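You operate a simulated robot arm through the tools that you are given. There is no shell and no other tool.

The job below is to be done with a simulated robot arm. You get a single attempt, and the scene is never put back.

## Task
Start the fan, clean the P220 pad with the rubber block, then stop the fan.
Fine: block back; leave every pad in its place and the others as they are. What is to be rubbed or washed off counts as gone when no trace of it is left.

Only the result counts: the job must be done as asked and must still hold three seconds after the hand-in. Knocking over, shifting, dropping, spilling or breaking anything else fails it.

## Robot
A 7-joint arm with a two-finger parallel gripper, fixed in place. Base frame: the origin is at the foot of the arm, x ahead of it, y to its left, z up; the work surface is at about z = 0. Readings come in mm, rad, newtons and seconds.
With the tool pointing down near the work surface it reaches from about 260 to 680 mm from the base axis. Its first joint turns from -2.897 to 2.897 rad. Payload 2.5 kg.
The TCP is the grasp point between the finger pads, 30 mm short of the fingertips. In the tool frame z runs along the fingers and y along their closing line. Largest opening 94 mm; finger width 28, thickness 10; the body of the gripper, 50 by 96 mm, starts 55 mm behind the TCP.
Orientation is told as [roll, pitch, yaw] about the base's x, y, z axes, in that order, counted from this pose: with the fingers straight down and closing along the base's y, the tool's x points along the base's -x, its y along +y and its z along -z.

## Interface
- The arm moves only by the tool arm_command. Its argument "targets" is one flat list of numbers, 6 for each row, row after row: the shift along the tool's x, y, z in units of 30 mm (1.0 is 30 mm), then the turn, a rotation vector about the tool's x, y, z in units of 4 degrees (1.0 is 4 degrees). In form: [dx, dy, dz, rx, ry, rz, dx, dy, dz, rx, ry, rz, ...]. A call has 1 to 20 rows; each row shifts and turns the commanded pose from where the row before left it, along the tool's axes as they then stand. "jaw" is the opening in per cent of the stroke, from 0 (shut) to 100 (fully open), set as the call begins (left out, the last holds). A call with a number of a shift or a turn outside -1 to 1 is refused whole. A row lasts 0.2 s, in which the tool goes at most 50 mm and 0.15 rad; a call with a longer step from one row to the next is refused whole, and so is a gripper value outside its range. A pose out of reach is approached as far as the arm can. The call stops where the force on the tool passes 40 N (or 10 N more than at its start, if that is more) or the arm is blocked; 0.2 s more then pass. The fingers move at their own pace (about 72 mm/s each) and stop on an object; they squeeze with about 24 N. The grip force told is the motor's: it shows also when the fingers shut on nothing. Time passes only in rows, and 0.2 s behind the last, so rows that do not move let the fingers close. It gives the time, the measured TCP pose, the force on the tool (base axes), the opening and the grip force at its end, in the units of the frame above (readings bear some noise), with the torque about the TCP (base axes, N m) and any sound that the robot's microphone picked up.
- Cameras (640 x 400 px; columns grow to the right, rows downward): "scene" is fixed at [241.4, -493.2, 612.1]; the picture's right is [0.81, -0.59, 0.00], its down [-0.41, -0.57, -0.71] and it looks along [0.42, 0.58, -0.70] (base axes); focal length 259 px, centre (320, 200). "wrist" rides on the gripper at [76, 14, -102] in the tool frame; the picture's right is [-0.18, 0.98, 0.00], its down [-0.75, -0.14, -0.64] and it looks along [-0.63, -0.12, 0.77] (tool axes); focal length 243 px, centre (320, 200).
- grab_frame(camera): a new picture of that camera. It takes no simulated time.
- measure_at(camera, pixels): for up to 12 pixels [column, row] of the newest picture of that camera ("zoom" is the newest enlarged one), the place [x, y, z] in the base frame of the surface seen there, good to about 2 mm, but the place of the scene camera against the robot may be out by one fixed shift of up to 25 mm in any direction. It takes no simulated time.
- zoom(camera, box): a new picture of the part [left, top, right, bottom] of that camera's present view, enlarged. It takes no simulated time.
- sign_off(): hands the job in; it is judged then, once.

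Unless the task says otherwise, let go and move clear before handing in.

The tools are called after "Call:" as a command line: name --argument value ..., lists and objects as JSON in quotes. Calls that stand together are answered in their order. arm_command: Moves the arm, as the interface text tells. Its arguments: {"type":"object","properties":{"targets":{"type":"array","items":{"type":"number"}},"jaw":{"type":"number"}},"required":["targets"]} The other tools are called the same way: grab_frame (camera) takes a picture; measure_at (camera, pixels) gives the place of the surface under pixels of a picture; zoom (camera, box) takes an enlarged picture of a part of a camera's view; sign_off () hands the job in.

At the start:

```text
time: 0.0
tcp_pos: [480.1, 211.0, 321.0]
tcp_rot: [-0.001, 0.001, 0.0]
wrist_force: [0.2, -0.5, 0.1]
torque: [0.0, 0.04, 0.02]
gripper_width: 93.8
grip_force: 0.0
```

scene: 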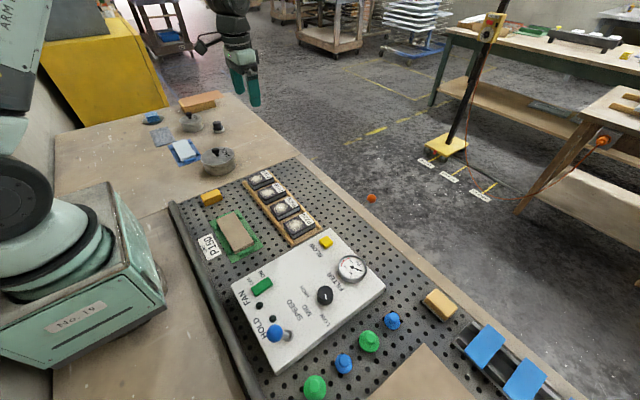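
wrist: 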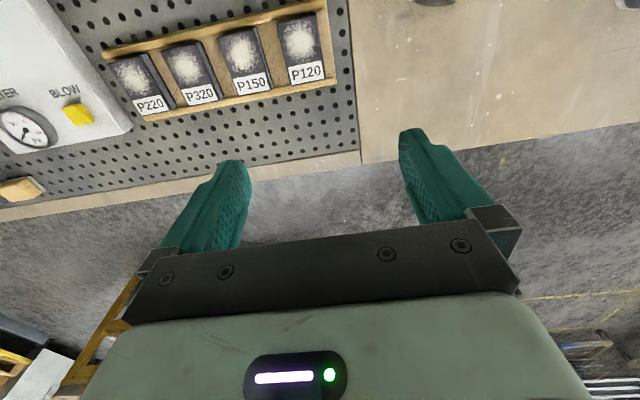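

The scene shows a pegboard with a control panel (FAN, HOLD, SPEED, BLOW), four pads in a rack near (280,205), and a block at (236,230) on a P150-tagged green holder. I'll zoom in on the parts to read labels before moving.

Call:
zoom --camera "scene" --box '[220, 220, 400, 380]'

Call:
zoom --camera "scene" --box '[180, 150, 340, 270]'

Call:
zoom --camera "scene" --box '[130, 80, 270, 190]'

Call:
zoom --camera "scene" --box '[380, 270, 580, 400]'

Call:
zoom --camera "wrist" --box '[0, 0, 360, 225]'

```text
2.50 times, centred on (310, 300) of scene
```

zoom: 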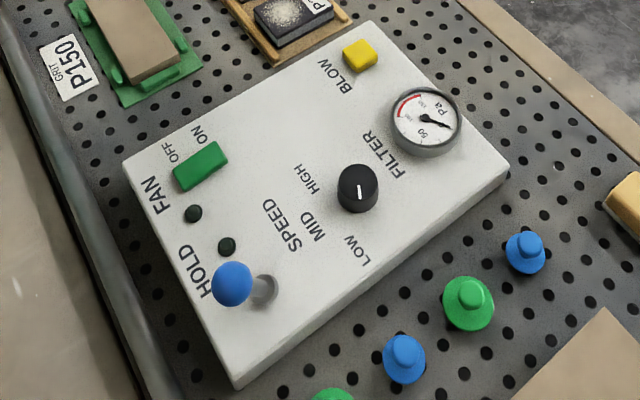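

```text
3.33 times, centred on (260, 210) of scene
```

zoom: 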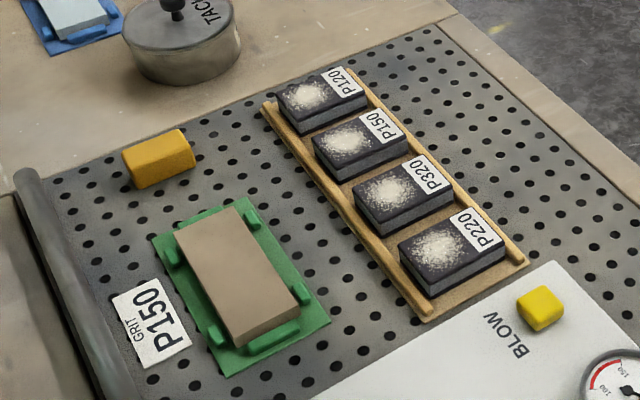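

```text
3.64 times, centred on (200, 135) of scene
```

zoom: 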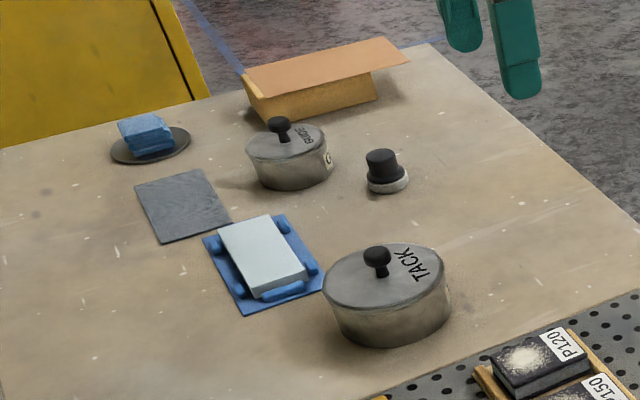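

```text
3.08 times, centred on (480, 335) of scene
```

zoom: 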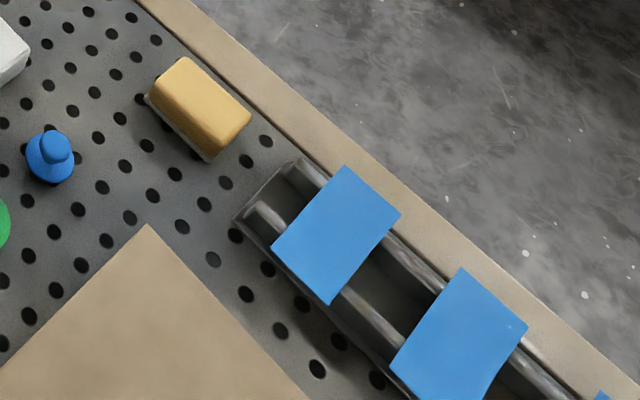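

```text
1.78 times, centred on (180, 112) of wrist
```

zoom: 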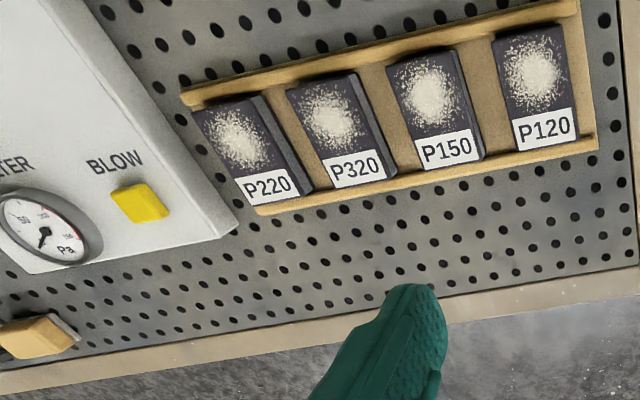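

The pads are labelled P120, P150, P320, P220 in the rack, with P220 nearest the panel. Two blocks could be the rubber one, at (210,197) and (440,305), so I'll zoom in further on both and on the FAN switch.

Call:
zoom --camera "scene" --box '[190, 180, 238, 210]'

Call:
zoom --camera "scene" --box '[410, 280, 474, 330]'

Call:
zoom --camera "scene" --box '[230, 260, 310, 350]'

Call:
measure_at --camera "wrist" --pixels '[[137, 85], [188, 62], [242, 50], [300, 38], [150, 104], [113, 65], [160, 115], [350, 150], [78, 115], [20, 190]]'

Call:
measure_at --camera "scene" --pixels '[[296, 225], [283, 208], [270, 193], [261, 179], [210, 197], [440, 305], [262, 287], [276, 333], [326, 242], [325, 295], [352, 268], [236, 230]]'

```text
13.33 times, centred on (214, 195) of scene
```

zoom: 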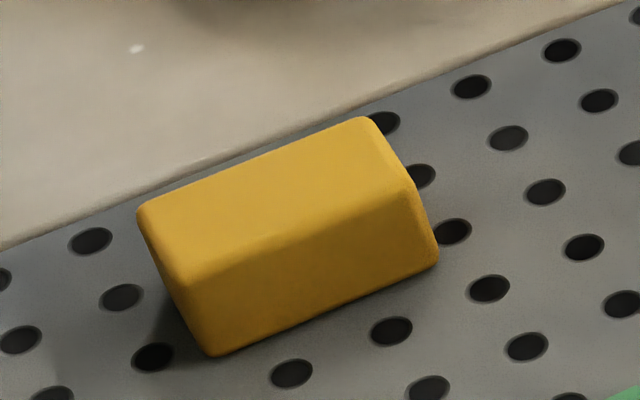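

```text
8.00 times, centred on (442, 305) of scene
```

zoom: 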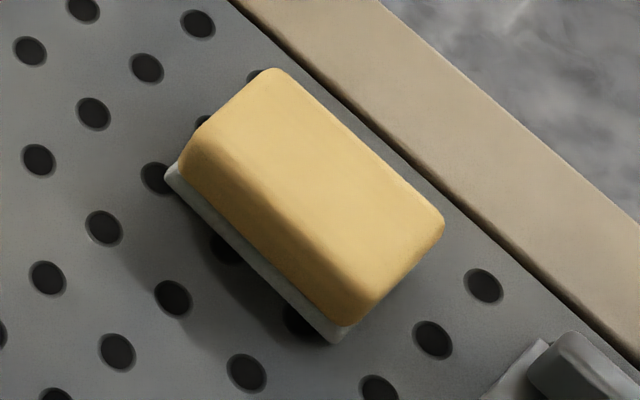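

```text
4.44 times, centred on (270, 305) of scene
```

zoom: 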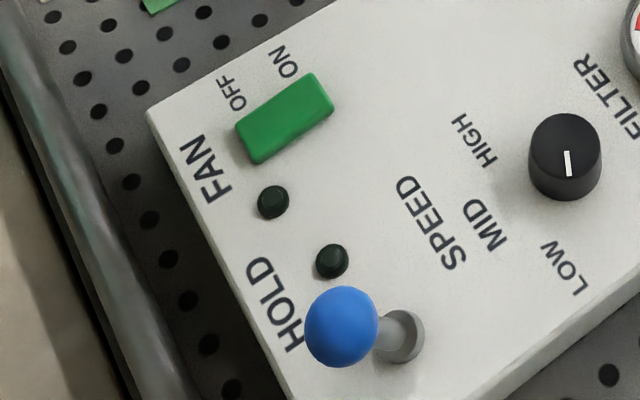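

```text
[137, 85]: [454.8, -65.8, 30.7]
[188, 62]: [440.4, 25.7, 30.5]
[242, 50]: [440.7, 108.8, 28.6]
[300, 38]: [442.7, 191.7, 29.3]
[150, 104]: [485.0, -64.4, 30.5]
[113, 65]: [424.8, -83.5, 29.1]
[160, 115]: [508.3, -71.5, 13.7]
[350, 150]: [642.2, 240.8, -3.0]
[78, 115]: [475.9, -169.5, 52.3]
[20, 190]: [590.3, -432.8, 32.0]
```

```text
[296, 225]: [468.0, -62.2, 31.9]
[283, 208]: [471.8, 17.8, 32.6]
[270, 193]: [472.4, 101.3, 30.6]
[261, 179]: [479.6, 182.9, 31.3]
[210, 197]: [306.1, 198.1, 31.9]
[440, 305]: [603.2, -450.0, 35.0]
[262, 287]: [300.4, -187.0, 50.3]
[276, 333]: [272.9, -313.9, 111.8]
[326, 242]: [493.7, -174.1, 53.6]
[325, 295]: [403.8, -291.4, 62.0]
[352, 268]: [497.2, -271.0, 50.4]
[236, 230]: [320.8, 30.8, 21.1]
```

Pads measure about z=31 at 83 mm spacing and the panel top sits near z=50, with the HOLD lever rising to about z=112. Next I'll measure the edges of both candidate blocks, the switch and the P220 pad in the scene view.

Call:
measure_at --camera "scene" --pixels '[[201.5, 196.5], [217, 189.5], [222, 195], [205, 201], [213, 200], [206, 206], [222, 200], [205, 192]]'

Call:
zoom --camera "scene" --box '[270, 195, 330, 245]'

Call:
measure_at --camera "scene" --pixels '[[253, 292], [257, 290], [262, 287], [267, 284], [270, 281], [258, 284], [266, 277], [264, 306], [270, 318], [280, 224], [310, 220], [296, 214]]'

```text
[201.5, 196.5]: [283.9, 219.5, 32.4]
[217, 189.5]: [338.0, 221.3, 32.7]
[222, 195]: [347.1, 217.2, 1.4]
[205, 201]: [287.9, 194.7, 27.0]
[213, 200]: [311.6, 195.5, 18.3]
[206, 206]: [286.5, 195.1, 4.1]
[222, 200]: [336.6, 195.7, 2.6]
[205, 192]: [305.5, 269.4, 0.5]
```

```text
8.00 times, centred on (300, 220) of scene
```

zoom: 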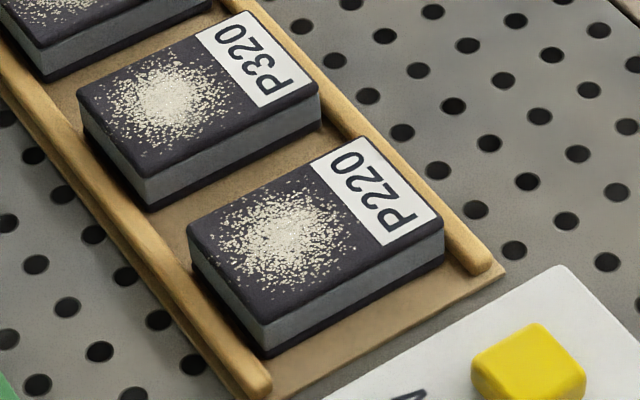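

```text
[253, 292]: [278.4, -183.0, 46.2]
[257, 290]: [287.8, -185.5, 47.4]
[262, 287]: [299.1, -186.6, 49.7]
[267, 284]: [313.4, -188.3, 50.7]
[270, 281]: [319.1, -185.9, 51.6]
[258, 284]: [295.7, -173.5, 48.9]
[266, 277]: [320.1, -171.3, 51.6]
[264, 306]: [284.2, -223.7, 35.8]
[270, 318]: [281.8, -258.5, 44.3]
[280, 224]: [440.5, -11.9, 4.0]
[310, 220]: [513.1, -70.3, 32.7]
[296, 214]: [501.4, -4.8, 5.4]
```

The rocker's -x end (about z=46) reads lower than its +x end (about z=52), so the switch is on OFF. I'll measure matching points from the wrist view to find the scene camera's shift, and size up the cream block.

Call:
zoom --camera "wrist" --box '[40, 20, 200, 120]'

Call:
measure_at --camera "zoom" --pixels '[[284, 140], [414, 138], [500, 290], [400, 320], [375, 190], [150, 340], [185, 390], [335, 375], [130, 0], [560, 330], [300, 128], [470, 110]]'

Call:
measure_at --camera "scene" --pixels '[[437, 290], [432, 302], [464, 310], [454, 320], [431, 300], [452, 322], [310, 218], [320, 238], [324, 249], [330, 231], [294, 227], [303, 239]]'

```text
4.00 times, centred on (120, 70) of wrist
```

zoom: 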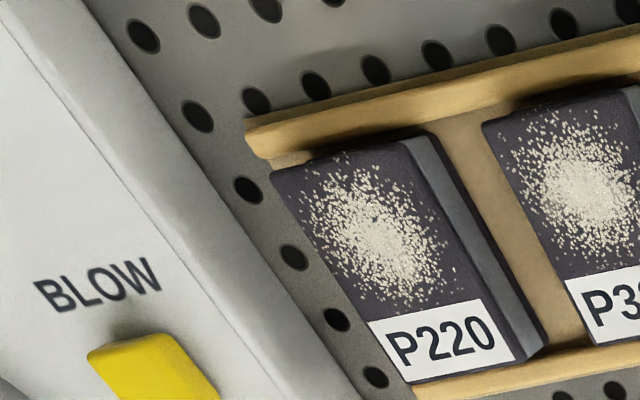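

```text
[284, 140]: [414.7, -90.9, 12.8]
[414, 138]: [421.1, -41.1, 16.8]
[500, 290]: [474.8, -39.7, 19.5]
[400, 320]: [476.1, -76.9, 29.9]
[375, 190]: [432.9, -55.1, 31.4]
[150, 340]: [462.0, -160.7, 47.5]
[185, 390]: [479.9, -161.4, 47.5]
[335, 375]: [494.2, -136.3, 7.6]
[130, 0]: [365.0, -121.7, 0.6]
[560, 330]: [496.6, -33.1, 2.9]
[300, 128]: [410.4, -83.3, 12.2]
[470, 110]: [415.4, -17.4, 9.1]
```

```text
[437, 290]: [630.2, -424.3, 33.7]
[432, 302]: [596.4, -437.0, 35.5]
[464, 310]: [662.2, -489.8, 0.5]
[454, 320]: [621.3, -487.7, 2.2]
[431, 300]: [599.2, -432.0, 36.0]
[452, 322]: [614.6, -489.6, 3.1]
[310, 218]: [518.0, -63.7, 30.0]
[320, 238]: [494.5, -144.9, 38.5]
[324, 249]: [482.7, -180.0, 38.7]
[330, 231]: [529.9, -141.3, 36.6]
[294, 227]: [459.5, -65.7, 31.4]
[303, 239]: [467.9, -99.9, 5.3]
```

The BLOW button reads (476,-170) from the wrist but (494,-174) from the scene, so the scene camera is shifted by roughly +18 mm in x. I'll move the arm high up and turn it 90° to look at the amber block with the wrist camera.

Call:
arm_command --targets '[0.83, -1, 0, 0, 0, 0, 0.83, -1, 0, 0, 0, 0, 0.83, -1, 0, 0, 0, 0, 0.83, -1, 0, 0, 0, 0, 0.83, -1, 0, 0, 0, 0, 0.83, -1, 0, 0, 0, 0, 0.82, -1, 0, 0, 0, 0, 0, 0, 0, 0, 0, -1, 0, 0, 0, 0, 0, -1, 0, 0, 0, 0, 0, -1, 0, 0, 0, 0, 0, -1, 0, 0, 0, 0, 0, -1, 0, 0, 0, 0, 0, -1, 0, 0, 0, 0, 0, -1, 0, 0, 0, 0, 0, -1, 0, 0, 0, 0, 0, -1, 0, 0, 0, 0, 0, -1, 0, 0, 0, 0, 0, -1, 0, 0, 0, 0, 0, -1, 0, 0, 0, 0, 0, -1]'

Call:
arm_command --targets '[0, 0, 0, 0, 0, -1, 0, 0, 0, 0, 0, -1, 0, 0, 0, 0, 0, -1, 0, 0, 0, 0, 0, -1, 0, 0, 0, 0, 0, -1, 0, 0, 0, 0, 0, -1, 0, 0, 0, 0, 0, -1, 0, 0, 0, 0, 0, -1, 0, 0, 0, 0, 0, -1, 0, 0, 0, 0, 0, -0.5]'

Call:
grab_frame --camera "wrist"

Call:
grab_frame --camera "scene"

```text
time: 4.2
tcp_pos: [306.6, 0.6, 321.8]
tcp_rot: [0.0, 0.0, 0.909]
wrist_force: [-0.5, 0.0, 0.4]
torque: [0.01, 0.03, -0.01]
gripper_width: 93.8
grip_force: 0.1
```

```text
time: 6.4
tcp_pos: [306.3, 0.9, 323.0]
tcp_rot: [0.0, 0.0, 1.574]
wrist_force: [-0.3, -0.8, 0.3]
torque: [0.0, -0.01, 0.02]
gripper_width: 93.9
grip_force: 0.1
```

```text
taken
```

wrist: 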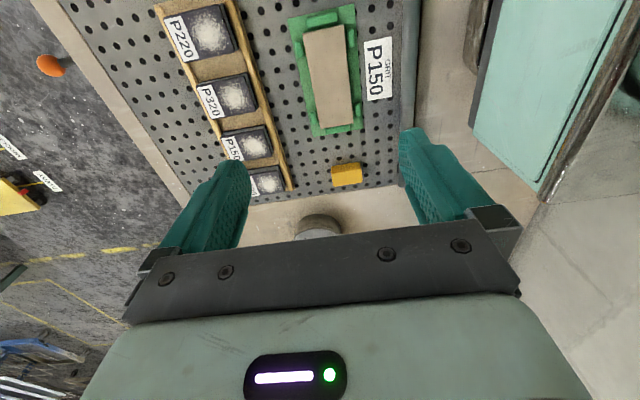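

```text
taken
```

scene: 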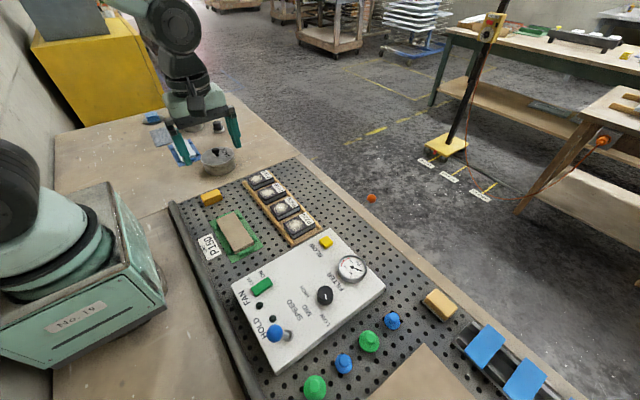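

From this pose the wrist camera sees the amber block at (347,174) and the P220 pad at (205,33). I'll zoom in and measure both.

Call:
zoom --camera "wrist" --box '[310, 150, 390, 200]'

Call:
measure_at --camera "zoom" --pixels '[[180, 130], [400, 105], [420, 250], [190, 280], [300, 190], [180, 250], [410, 230], [420, 130], [250, 120], [250, 260]]'

Call:
zoom --camera "wrist" --box '[140, 0, 300, 100]'

Call:
measure_at --camera "wrist" --pixels '[[205, 33], [170, 22], [225, 10], [237, 46], [190, 60], [210, 32], [325, 80], [348, 110], [378, 70], [155, 8], [238, 5], [262, 75]]'

```text
8.00 times, centred on (350, 175) of wrist
```

zoom: 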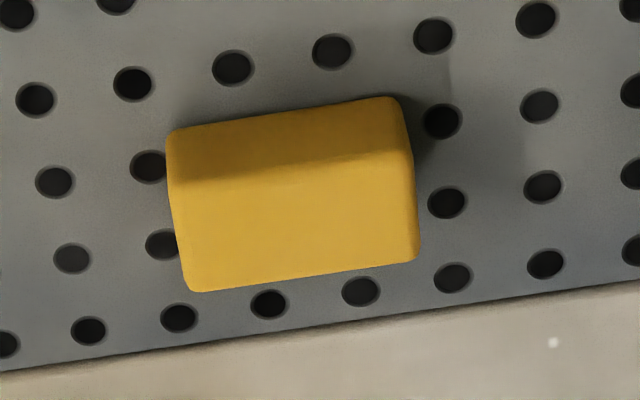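

```text
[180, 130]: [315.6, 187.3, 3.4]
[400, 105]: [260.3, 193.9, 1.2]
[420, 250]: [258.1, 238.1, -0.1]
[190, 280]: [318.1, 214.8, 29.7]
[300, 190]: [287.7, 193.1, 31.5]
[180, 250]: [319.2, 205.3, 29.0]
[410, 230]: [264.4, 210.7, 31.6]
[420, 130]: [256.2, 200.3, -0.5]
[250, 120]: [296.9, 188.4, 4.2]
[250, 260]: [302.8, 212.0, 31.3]
```

```text
4.00 times, centred on (220, 50) of wrist
```

zoom: 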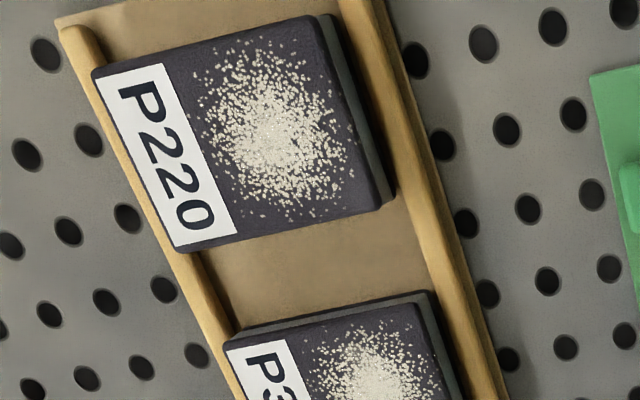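

```text
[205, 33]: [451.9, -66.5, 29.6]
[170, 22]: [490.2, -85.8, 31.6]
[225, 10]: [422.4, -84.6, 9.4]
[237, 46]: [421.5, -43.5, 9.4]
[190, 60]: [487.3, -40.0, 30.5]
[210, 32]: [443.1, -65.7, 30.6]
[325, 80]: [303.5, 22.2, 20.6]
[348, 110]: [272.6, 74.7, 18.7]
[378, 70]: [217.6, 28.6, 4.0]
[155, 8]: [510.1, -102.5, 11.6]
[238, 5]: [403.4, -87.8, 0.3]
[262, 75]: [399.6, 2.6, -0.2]
```

The amber block spans about x 261–319, y 188–215 with its top at z≈31, and the P220 dust is centred near (443,-66). Next I'll move above the rocker to view it with the wrist camera.

Call:
arm_command --targets '[0.862, 0.1, 0.348, 0, 0, 0, 0.862, 0.1, 0.348, 0, 0, 0, 0.862, 0.1, 0.348, 0, 0, 0, 0.862, 0.1, 0.348, 0, 0, 0, 0.862, 0.1, 0.348, 0, 0, 0, 0.862, 0.1, 0.348, 0, 0, 0, 0.862, 0.1, 0.348, 0, 0, 0]'

Call:
grab_frame --camera "wrist"

```text
time: 8.0
tcp_pos: [285.6, -180.5, 248.3]
tcp_rot: [0.0, 0.001, 1.571]
wrist_force: [-0.2, 0.3, -0.4]
torque: [0.02, 0.03, -0.01]
gripper_width: 94.1
grip_force: 0.0
```

```text
taken
```

wrist: 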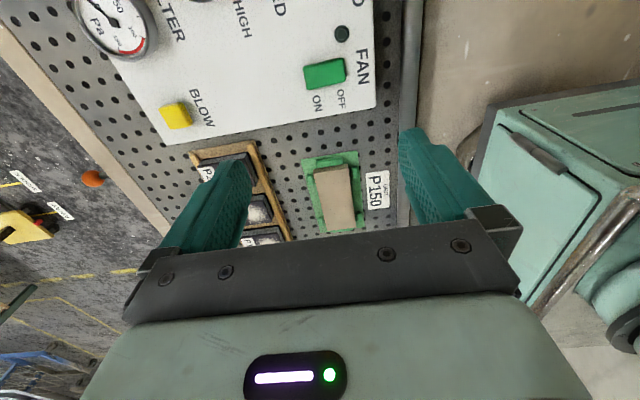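

The rocker is visible at (325,74), with the ON label by its left (+x) end and OFF by its right (-x) end. I'll zoom in and measure its height profile.

Call:
zoom --camera "wrist" --box '[285, 45, 365, 120]'

Call:
measure_at --camera "wrist" --pixels '[[308, 75], [312, 75], [316, 74], [320, 74], [325, 73], [330, 72], [335, 71], [340, 70], [325, 65], [325, 82], [300, 75], [350, 68]]'

Call:
measure_at --camera "wrist" --pixels '[[175, 115], [165, 110], [187, 108], [342, 34], [210, 110], [350, 105]]'

```text
5.33 times, centred on (325, 82) of wrist
```

zoom: 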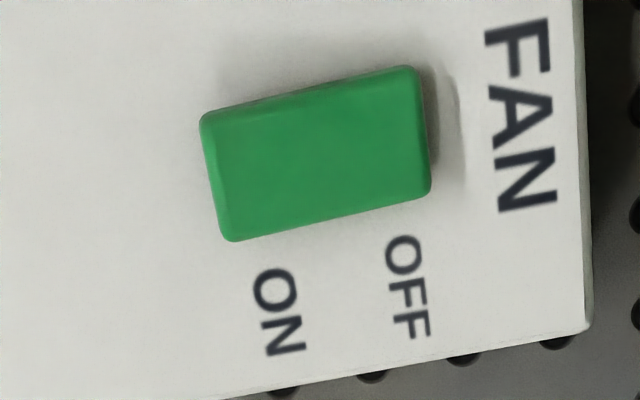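

```text
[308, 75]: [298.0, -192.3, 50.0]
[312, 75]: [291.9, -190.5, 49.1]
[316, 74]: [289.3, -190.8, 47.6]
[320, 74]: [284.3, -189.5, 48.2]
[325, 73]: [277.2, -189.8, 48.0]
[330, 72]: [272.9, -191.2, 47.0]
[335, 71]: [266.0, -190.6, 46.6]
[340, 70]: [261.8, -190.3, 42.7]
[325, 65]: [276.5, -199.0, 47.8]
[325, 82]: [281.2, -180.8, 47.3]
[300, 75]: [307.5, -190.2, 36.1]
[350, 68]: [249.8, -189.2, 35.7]
```

```text
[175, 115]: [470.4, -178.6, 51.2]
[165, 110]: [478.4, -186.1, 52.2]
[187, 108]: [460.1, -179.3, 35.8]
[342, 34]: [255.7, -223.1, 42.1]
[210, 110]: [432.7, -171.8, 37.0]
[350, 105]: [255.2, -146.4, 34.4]
```

The rocker spans x 259–301 and y -202 to -178; its ON end (z≈50) is raised and its OFF end (z≈45) is down, so the fan is off. I'll close the jaws and come down above the ON end at (297,-190).

Call:
arm_command --targets '[0.053, -0.063, 0.767, 0, 0, 0, 0.053, -0.063, 0.767, 0, 0, 0, 0.053, -0.063, 0.767, 0, 0, 0, 0.053, -0.063, 0.767, 0, 0, 0, 0.053, -0.063, 0.767, 0, 0, 0, 0.053, -0.063, 0.767, 0, 0, 0, 0, 0, 0, 0, 0, 0]' --jaw 0

Call:
grab_frame --camera "wrist"

Call:
zoom --camera "scene" --box '[200, 220, 360, 340]'

```text
time: 9.6
tcp_pos: [297.6, -187.8, 110.9]
tcp_rot: [-0.002, 0.0, 1.572]
wrist_force: [-0.5, -0.4, -0.7]
torque: [0.03, -0.03, 0.0]
gripper_width: 0.0
grip_force: 23.8
```

```text
taken
```

wrist: 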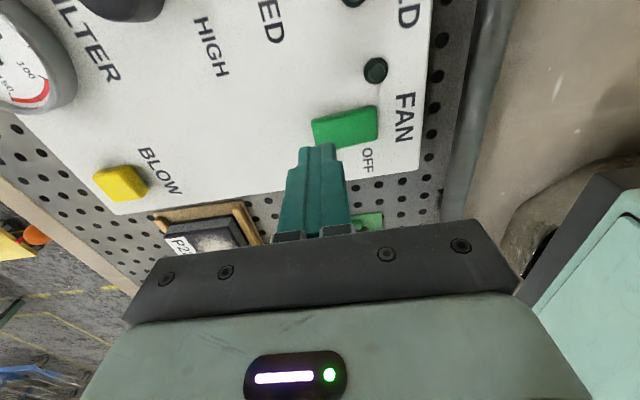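

```text
3.33 times, centred on (280, 280) of scene
```

zoom: 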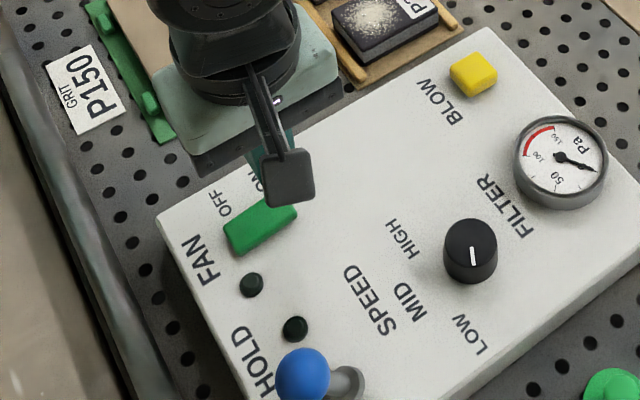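

The fingers are closed above the ON end, with the rocker at about (345,125) in the wrist view. I'll re-measure the rocker from this closer view before pressing.

Call:
measure_at --camera "wrist" --pixels '[[318, 125], [322, 134], [330, 130], [345, 125], [360, 122], [374, 118], [374, 108], [316, 121], [345, 115], [350, 140], [370, 138], [350, 146]]'

```text
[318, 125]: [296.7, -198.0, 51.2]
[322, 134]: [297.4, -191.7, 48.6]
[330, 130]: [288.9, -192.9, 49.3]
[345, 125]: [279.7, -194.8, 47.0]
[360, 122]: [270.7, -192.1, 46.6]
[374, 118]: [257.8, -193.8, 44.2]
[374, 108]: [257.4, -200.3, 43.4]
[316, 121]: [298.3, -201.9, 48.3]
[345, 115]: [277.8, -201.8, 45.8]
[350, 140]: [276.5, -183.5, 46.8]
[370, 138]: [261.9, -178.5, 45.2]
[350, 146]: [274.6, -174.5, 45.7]
```

The rocker centre is (279,-189), so the fingertips are well placed over the ON end. I'll press down slowly.

Call:
arm_command --targets '[0, 0, 0.5, 0, 0, 0, 0, 0, 0.4, 0, 0, 0, 0, 0, 0.1, 0, 0, 0, 0, 0, 0.07, 0, 0, 0, 0, 0, 0.07, 0, 0, 0, 0, 0, 0.07, 0, 0, 0]'

Call:
zoom --camera "scene" --box '[200, 220, 360, 340]'

```text
time: 11.1
tcp_pos: [296.1, -190.0, 75.4]
tcp_rot: [0.0, 0.001, 1.571]
wrist_force: [-2.3, 1.7, 14.2]
torque: [0.1, 0.2, -0.05]
gripper_width: 0.0
grip_force: 24.3
stopped in row 6: the force on the tool passed its limit at 46 N (the readings are from after the stop); the commanded pose is now the measured one
```

```text
3.33 times, centred on (280, 280) of scene
```

zoom: 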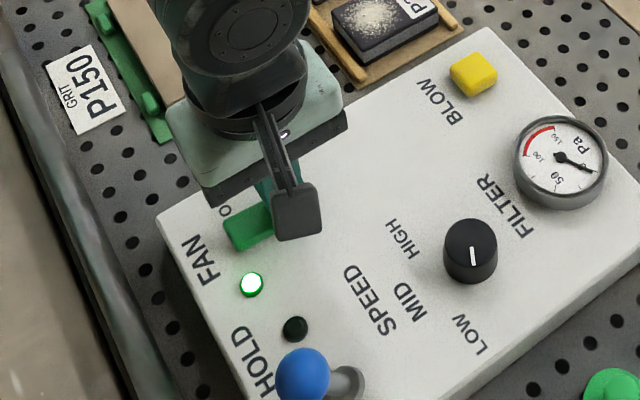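

The lamp beside FAN is now lit green after the press. I'll lift off and check that it stays on.

Call:
arm_command --targets '[0, 0, -0.5, 0, 0, 0, 0, 0, -1, 0, 0, 0, 0, 0, -1, 0, 0, 0, 0, 0, -1, 0, 0, 0, 0, 0, 0, 0, 0, 0]'

Call:
grab_frame --camera "wrist"

Call:
grab_frame --camera "scene"

Call:
zoom --camera "scene" --box '[230, 230, 390, 350]'

```text
time: 12.2
tcp_pos: [296.3, -190.7, 179.1]
tcp_rot: [0.0, -0.001, 1.57]
wrist_force: [0.0, 1.0, -0.9]
torque: [0.01, 0.01, 0.0]
gripper_width: 0.0
grip_force: 24.0
```

```text
taken
```

wrist: 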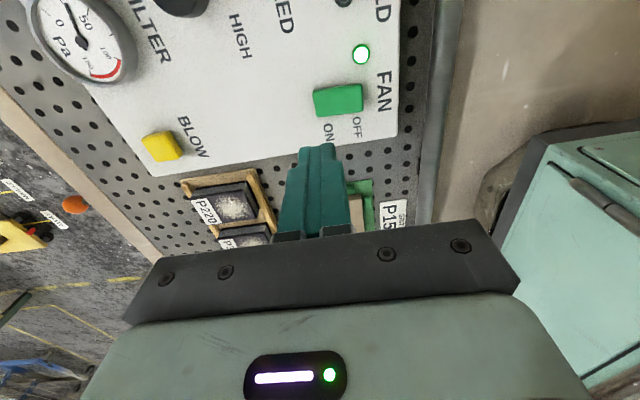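

```text
taken
```

scene: 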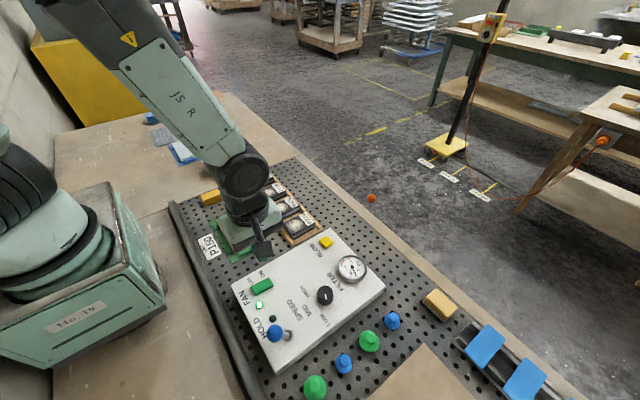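

```text
3.33 times, centred on (310, 290) of scene
```

zoom: 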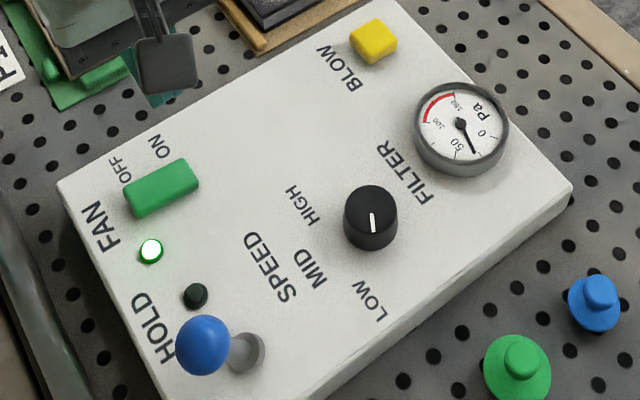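

The FAN lamp stays green and the filter gauge has risen off zero to about 40 Pa, so the fan is running. Before picking a block I'll take a close wrist view of the cream block at scene (440,305) to be sure which one is rubber.

Call:
arm_command --targets '[0, 0, -1, 0, 0, 0, 0, 0, -1, 0, 0, 0, 0, 0, -1, 0, 0, 0, 0, 0, -1, 0, 0, 0, 1, -0.56, 0, 0, 0, 0, 1, -0.56, 0, 0, 0, 0, 1, -0.56, 0, 0, 0, 0, 1, -0.56, 0, 0, 0, 0, 1, -0.56, 0, 0, 0, 0, 1, -0.56, 0, 0, 0, 0, 1, -0.56, 0, 0, 0, 0, 1, -0.56, 0, 0, 0, 0]' --jaw 100

Call:
grab_frame --camera "wrist"

```text
time: 14.8
tcp_pos: [431.8, -429.1, 300.3]
tcp_rot: [0.0, 0.0, 1.57]
wrist_force: [0.1, 0.7, 0.3]
torque: [0.0, -0.03, 0.01]
gripper_width: 94.0
grip_force: 0.2
```

```text
taken
```

wrist: 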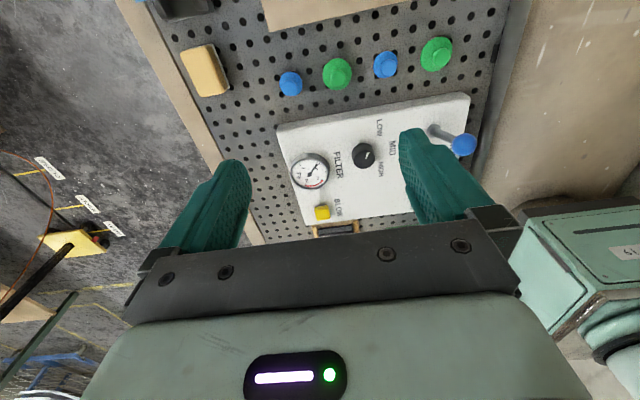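

Call:
zoom --camera "wrist" --box '[165, 35, 245, 105]'

Call:
measure_at --camera "wrist" --pixels '[[205, 70], [182, 52], [213, 45], [227, 92], [200, 95], [228, 85]]'

```text
5.71 times, centred on (205, 70) of wrist
```

zoom: 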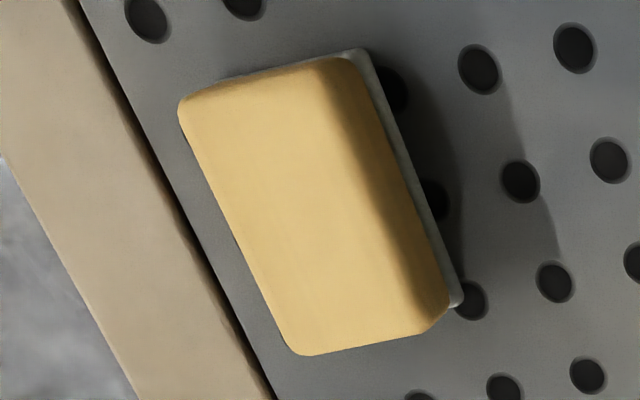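

```text
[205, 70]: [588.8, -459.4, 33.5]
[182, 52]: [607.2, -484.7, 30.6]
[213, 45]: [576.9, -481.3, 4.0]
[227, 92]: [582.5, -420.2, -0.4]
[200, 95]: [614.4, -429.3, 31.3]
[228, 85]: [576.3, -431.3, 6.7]
```

The cream block has a grey felt-like layer under it, while the amber one is a plain solid block, so amber is the rubber block. I'll travel high to above it, at about (290,202).

Call:
arm_command --targets '[-1, 0.22, 0, 0, 0, 0, -1, 0.22, 0, 0, 0, 0, -1, 0.22, 0, 0, 0, 0, -1, 0.22, 0, 0, 0, 0, -1, 0.22, 0, 0, 0, 0, -1, 0.22, 0, 0, 0, 0, -1, 0.22, 0, 0, 0, 0, -1, 0.22, 0, 0, 0, 0, -1, 0.22, 0, 0, 0, 0, -1, 0.22, 0, 0, 0, 0, -1, 0.22, 0, 0, 0, 0, -1, 0.22, 0, 0, 0, 0, -1, 0.22, 0, 0, 0, 0, -1, 0.22, 0, 0, 0, 0, -1, 0.22, 0, 0, 0, 0, -1, 0.22, 0, 0, 0, 0, -1, 0.22, 0, 0, 0, 0, -1, 0.22, 0, 0, 0, 0, -1, 0.22, 0, 0, 0, 0, -1, 0.22, 0, 0, 0, 0]'

Call:
arm_command --targets '[-0.5, 0.165, 0.9, 0, 0, 0, -0.5, 0.165, 0.9, 0, 0, 0, 0, 0, 0.9, 0, 0, 0, 0, 0, 0.9, 0, 0, 0, 0, 0, 0, 0, 0, 0]'

Call:
grab_frame --camera "wrist"

Call:
grab_frame --camera "scene"

```text
time: 19.1
tcp_pos: [300.3, 170.9, 300.4]
tcp_rot: [0.001, 0.002, 1.572]
wrist_force: [0.5, -0.2, -0.1]
torque: [0.01, 0.0, -0.04]
gripper_width: 94.0
grip_force: 0.2
```

```text
time: 20.2
tcp_pos: [290.4, 200.8, 192.7]
tcp_rot: [-0.001, 0.0, 1.569]
wrist_force: [0.4, -0.4, 0.4]
torque: [0.0, 0.01, -0.01]
gripper_width: 93.7
grip_force: 0.0
```

```text
taken
```

wrist: 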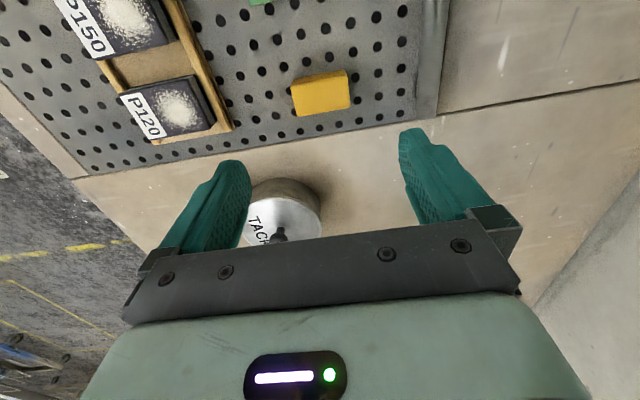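

```text
taken
```

scene: 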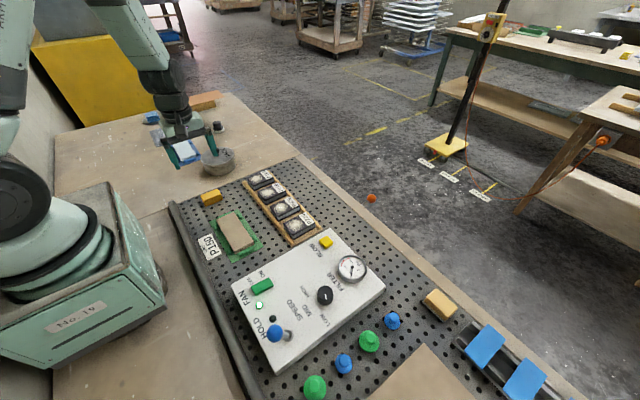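

The amber block is at (322,93) in the wrist view, and the TACK tin at (285,205) is nearby. I'll measure both so the fingers come down clear of the tin.

Call:
zoom --camera "wrist" --box '[270, 55, 370, 130]'

Call:
measure_at --camera "wrist" --pixels '[[293, 90], [344, 79], [348, 103], [299, 113], [322, 95], [295, 84], [344, 73], [285, 182], [255, 200], [318, 205], [290, 210], [278, 237]]'

```text
5.33 times, centred on (320, 92) of wrist
```

zoom: 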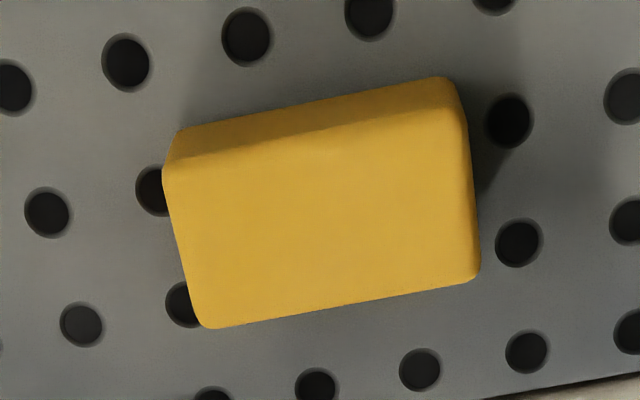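

```text
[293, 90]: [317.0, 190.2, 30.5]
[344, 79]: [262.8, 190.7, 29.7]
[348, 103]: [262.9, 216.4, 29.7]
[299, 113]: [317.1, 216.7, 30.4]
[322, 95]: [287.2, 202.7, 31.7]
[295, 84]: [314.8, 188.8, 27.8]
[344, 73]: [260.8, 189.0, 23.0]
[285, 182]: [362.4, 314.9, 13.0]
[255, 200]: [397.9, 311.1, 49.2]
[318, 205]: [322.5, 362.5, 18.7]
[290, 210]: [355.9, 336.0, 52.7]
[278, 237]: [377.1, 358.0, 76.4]
```

The block is centred at (290,203), aligned with the axes, 57 mm long in x and 27 mm wide in y, and the tin at y>305 is clear. I'll descend and grip it along x at TCP z=40.

Call:
arm_command --targets '[-0.083, 0, 1, 0, 0, 0, 0, 0, 1, 0, 0, 0, 0, 0, 1, 0, 0, 0, 0, 0, 1, 0, 0, 0, 0, 0, 0.7, 0, 0, 0, 0, 0, 0.37, 0, 0, 0, 0, 0, 0, 0, 0, 0]'

Call:
grab_frame --camera "wrist"

```text
time: 21.9
tcp_pos: [289.8, 202.9, 40.1]
tcp_rot: [0.001, 0.001, 1.571]
wrist_force: [0.0, -0.9, 0.1]
torque: [0.01, -0.03, 0.0]
gripper_width: 94.0
grip_force: 0.0
```

```text
taken
```

wrist: 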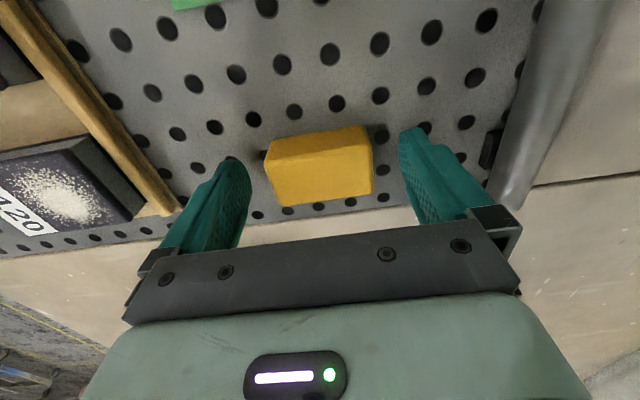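

The block sits centred between the open fingers at (318,165). I'll close the jaws on it.

Call:
arm_command --targets '[0, 0, 0, 0, 0, 0, 0, 0, 0, 0, 0, 0, 0, 0, 0, 0, 0, 0, 0, 0, 0, 0, 0, 0, 0, 0, 0, 0, 0, 0]' --jaw 0

Call:
grab_frame --camera "wrist"

```text
time: 23.1
tcp_pos: [290.5, 201.1, 40.0]
tcp_rot: [0.003, -0.001, 1.57]
wrist_force: [0.5, -0.3, 0.6]
torque: [-0.01, 0.02, -0.02]
gripper_width: 59.0
grip_force: 23.8
```

```text
taken
```

wrist: 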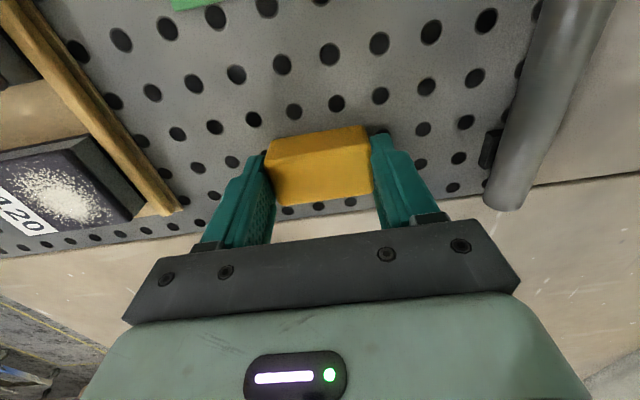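

The jaws hold the block at 59 mm with 24 N. I'll lift it and carry it over the P220 pad.

Call:
arm_command --targets '[0, 0, -0.5, 0, 0, 0, 0, 0, -1, 0, 0, 0, 0, 0, -1, 0, 0, 0, 0, 0, -1, 0, 0, 0, 0, 0, -1, 0, 0, 0, 0.89, -0.51, 0, 0, 0, 0, 0.89, -0.51, 0, 0, 0, 0, 0.89, -0.51, 0, 0, 0, 0, 0.89, -0.51, 0, 0, 0, 0, 0.89, -0.51, 0, 0, 0, 0, 0.89, -0.51, 0, 0, 0, 0, 0.89, -0.51, 0, 0, 0, 0, 0.89, -0.51, 0, 0, 0, 0, 0.89, -0.51, 0, 0, 0, 0, 0.89, -0.51, 0, 0, 0, 0]'

Call:
grab_frame --camera "wrist"

Call:
grab_frame --camera "scene"

```text
time: 26.2
tcp_pos: [443.3, -64.7, 174.2]
tcp_rot: [-0.001, -0.001, 1.571]
wrist_force: [-1.2, -0.4, -0.5]
torque: [-0.03, -0.01, -0.06]
gripper_width: 0.0
grip_force: 24.7
```

```text
taken
```

wrist: 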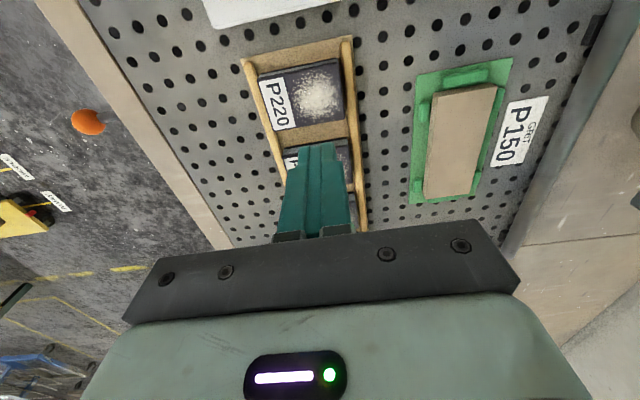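

```text
taken
```

scene: 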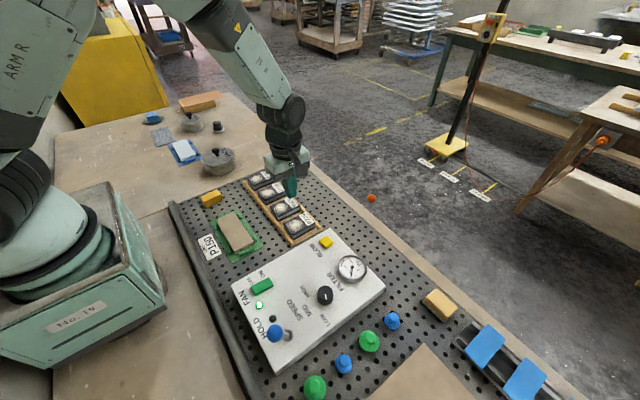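

The jaw reads 0 mm, so the block slipped out of the grip. In the scene view it still appears to be at (210,197), and I'll compare it closely with its first position.

Call:
zoom --camera "scene" --box '[190, 180, 238, 210]'

Call:
measure_at --camera "scene" --pixels '[[201.5, 196.5], [217, 189.5], [205, 201], [213, 200], [206, 206], [222, 200], [210, 197]]'

Call:
zoom --camera "wrist" --box '[230, 30, 370, 150]'

Call:
measure_at --camera "zoom" --pixels '[[180, 215], [455, 130], [490, 280], [225, 350], [400, 220], [300, 180], [480, 220], [400, 150], [420, 310], [350, 230]]'

```text
13.33 times, centred on (214, 195) of scene
```

zoom: 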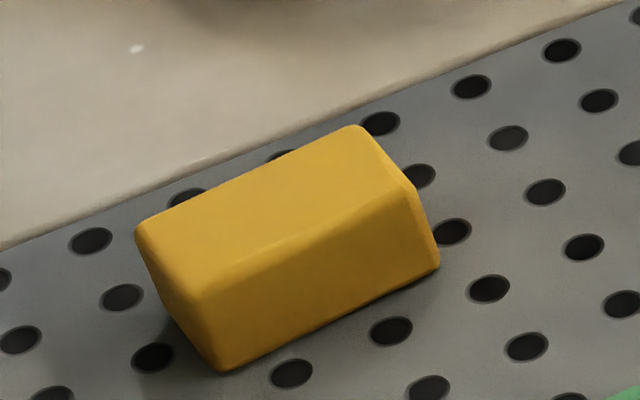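

```text
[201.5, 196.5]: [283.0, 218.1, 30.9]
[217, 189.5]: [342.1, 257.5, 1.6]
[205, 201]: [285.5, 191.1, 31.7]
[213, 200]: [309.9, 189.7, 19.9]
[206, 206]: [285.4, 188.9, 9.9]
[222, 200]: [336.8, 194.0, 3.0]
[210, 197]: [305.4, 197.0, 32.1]
```

```text
3.33 times, centred on (300, 90) of wrist
```

zoom: 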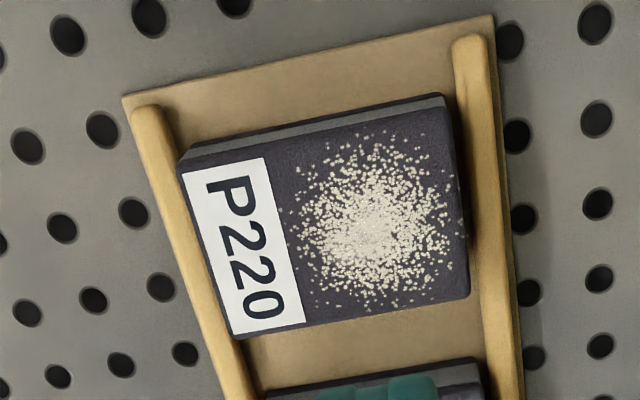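

```text
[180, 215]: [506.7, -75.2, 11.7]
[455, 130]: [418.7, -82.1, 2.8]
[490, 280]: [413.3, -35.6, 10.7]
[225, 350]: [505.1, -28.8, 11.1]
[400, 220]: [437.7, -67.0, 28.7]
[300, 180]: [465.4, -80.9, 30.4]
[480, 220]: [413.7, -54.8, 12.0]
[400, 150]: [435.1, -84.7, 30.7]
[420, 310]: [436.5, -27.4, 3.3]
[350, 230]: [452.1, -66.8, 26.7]
```

The block stayed on the board but slid about 5 mm in -y and turned a few degrees, so the end grip was poor. I'll go back, turn the hand to grip its long sides along y, and go lower for more finger contact.

Call:
arm_command --targets '[-0.87, 0.51, 0, 0, 0, 0, -0.87, 0.51, 0, 0, 0, 0, -0.87, 0.51, 0, 0, 0, 0, -0.87, 0.51, 0, 0, 0, 0, -0.87, 0.51, 0, 0, 0, 0, -0.87, 0.51, 0, 0, 0, 0, -0.87, 0.51, 0, 0, 0, 0, -0.87, 0.51, 0, 0, 0, 0, -0.87, 0.51, 0, 0, 0, 0, -0.87, 0.51, 0, 0, 0, 0, 0, 0, 0, 0, 0, 1, 0, 0, 0, 0, 0, 1, 0, 0, 0, 0, 0, 1, 0, 0, 0, 0, 0, 1, 0, 0, 0, 0, 0, 1, 0, 0, 0, 0, 0, 1, 0, 0, 0, 0, 0, 1, 0, 0, 0, 0, 0, 1, 0, 0, 0, 0, 0, 1, 0, 0, 0, 0, 0, 1]' --jaw 100

Call:
arm_command --targets '[0, 0, 0, 0, 0, 1, 0, 0, 0, 0, 0, 1, 0, 0, 0, 0, 0, 1, 0, 0, 0, 0, 0, 1, 0, 0, 0, 0, 0, 1, 0, 0, 0, 0, 0, 1, 0, 0, 0, 0, 0, 1, 0, 0, 0, 0, 0, 1, 0, 0, 0, 0, 0, 1, 0, 0, 0, 0, 0, 1, 0, 0, 0, 0, 0, 1, 0, 0, 0, 0, 0, 1, 0, 0, 0, 0, 0, 0.5]'

Call:
grab_frame --camera "wrist"

```text
time: 30.4
tcp_pos: [289.5, 197.5, 175.6]
tcp_rot: [-0.001, 0.001, 0.872]
wrist_force: [-0.1, -0.6, -0.5]
torque: [-0.01, 0.01, 0.01]
gripper_width: 94.0
grip_force: 0.2
```

```text
time: 33.2
tcp_pos: [290.1, 198.0, 175.1]
tcp_rot: [0.0, -0.001, 0.0]
wrist_force: [0.0, -0.2, 0.0]
torque: [0.02, -0.04, 0.0]
gripper_width: 94.0
grip_force: 0.1
```

```text
taken
```

wrist: 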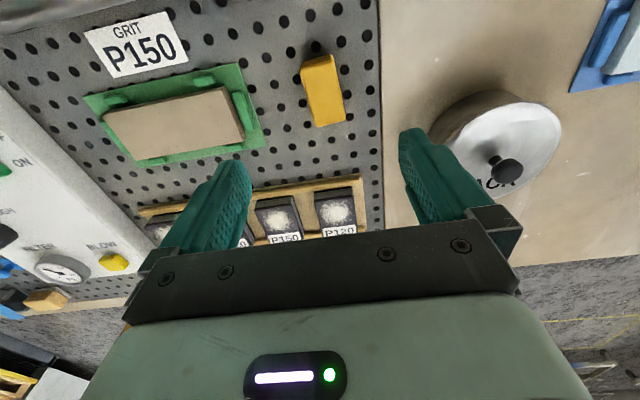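

The block is at (323,90) and turned a few degrees from the board's hole rows. I'll measure its corners to match the yaw.

Call:
zoom --camera "wrist" --box '[280, 45, 370, 135]'

Call:
measure_at --camera "wrist" --pixels '[[304, 70], [331, 58], [335, 57], [344, 118], [319, 125], [309, 95], [339, 90], [323, 90], [314, 110], [342, 105], [306, 75], [335, 70]]'

```text
4.44 times, centred on (325, 90) of wrist
```

zoom: 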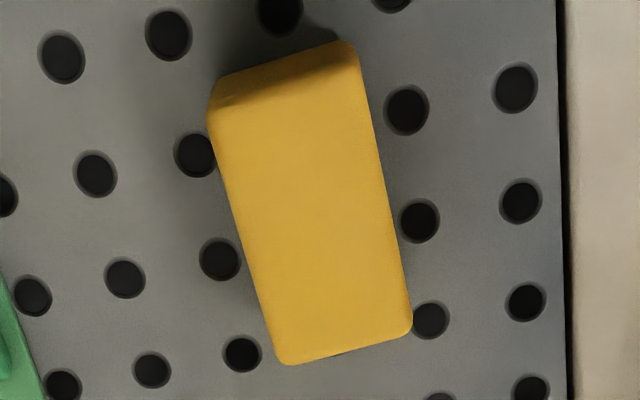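

```text
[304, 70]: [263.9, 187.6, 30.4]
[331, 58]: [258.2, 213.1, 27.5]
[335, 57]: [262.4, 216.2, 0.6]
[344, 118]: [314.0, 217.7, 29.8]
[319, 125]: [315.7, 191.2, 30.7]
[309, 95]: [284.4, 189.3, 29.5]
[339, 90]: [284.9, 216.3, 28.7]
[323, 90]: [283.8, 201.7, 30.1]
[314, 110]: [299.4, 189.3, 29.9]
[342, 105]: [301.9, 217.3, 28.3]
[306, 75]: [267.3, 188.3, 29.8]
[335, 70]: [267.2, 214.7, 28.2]
```

The block is now yawed about 4° and centred near (289,202). I'll turn the hand by 4°, open around its long sides and descend to TCP z≈33.

Call:
arm_command --targets '[0.03, 0.14, 0, 0, 0, 0, 0, 0, 0, 0, 0, -1, 0, 0, 1, 0, 0, 0, 0, 0, 1, 0, 0, 0, 0, 0, 1, 0, 0, 0, 0, 0, 1, 0, 0, 0, 0, 0, 0.5, 0, 0, 0, 0, 0, 0.23, 0, 0, 0, 0, 0, 0, 0, 0, 0]'

Call:
grab_frame --camera "wrist"

```text
time: 35.2
tcp_pos: [288.4, 200.1, 32.7]
tcp_rot: [0.0, 0.001, 0.07]
wrist_force: [-0.9, -0.5, -0.2]
torque: [0.01, 0.01, 0.01]
gripper_width: 93.8
grip_force: 0.0
```

```text
taken
```

wrist: 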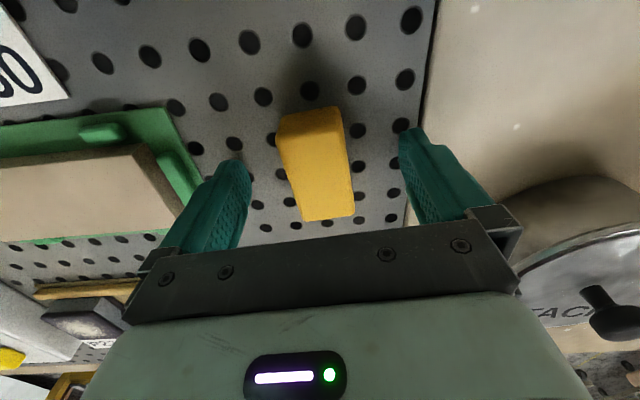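

The block is between the fingers with its sides parallel to the pads. I'll close the jaws and make a small slow lift to test the grip.

Call:
arm_command --targets '[0, 0, 0, 0, 0, 0, 0, 0, 0, 0, 0, 0, 0, 0, 0, 0, 0, 0, 0, 0, 0, 0, 0, 0, 0, 0, 0, 0, 0, 0, 0, 0, 0, 0, 0, 0]' --jaw 0

Call:
arm_command --targets '[0, 0, -0.1, 0, 0, 0, 0, 0, -0.2, 0, 0, 0, 0, 0, -0.2, 0, 0, 0, 0, 0, 0, 0, 0, 0]'

Call:
grab_frame --camera "wrist"

Call:
zoom --camera "scene" --box '[170, 150, 258, 214]'

```text
time: 36.6
tcp_pos: [289.6, 201.5, 34.5]
tcp_rot: [-0.001, -0.002, 0.071]
wrist_force: [-4.0, -3.9, 40.4]
torque: [-0.22, 0.14, 0.03]
gripper_width: 33.6
grip_force: 24.2
```

```text
time: 37.6
tcp_pos: [288.2, 201.3, 48.1]
tcp_rot: [-0.002, 0.0, 0.07]
wrist_force: [-0.5, -0.7, -0.7]
torque: [0.03, 0.02, 0.03]
gripper_width: 33.2
grip_force: 23.9
```

```text
taken
```

wrist: 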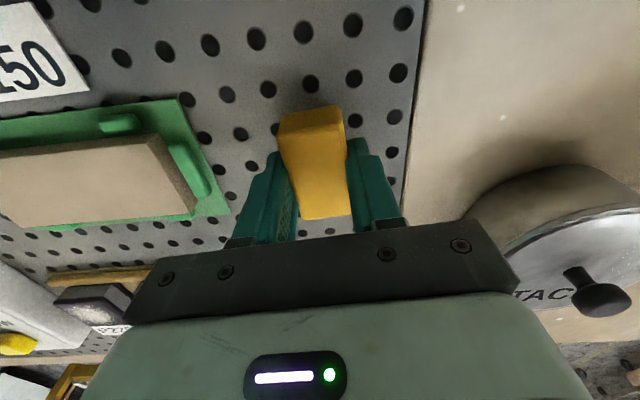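

```text
6.25 times, centred on (214, 182) of scene
```

zoom: 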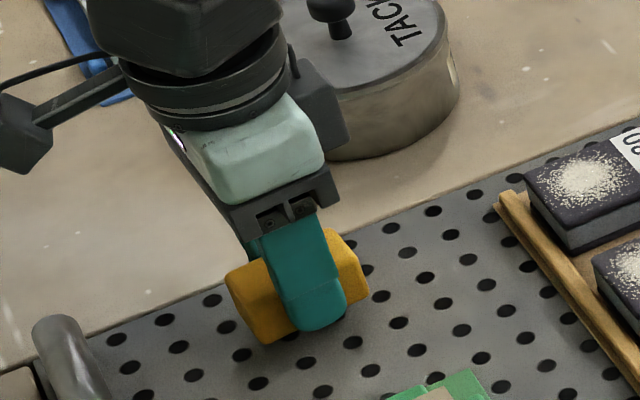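

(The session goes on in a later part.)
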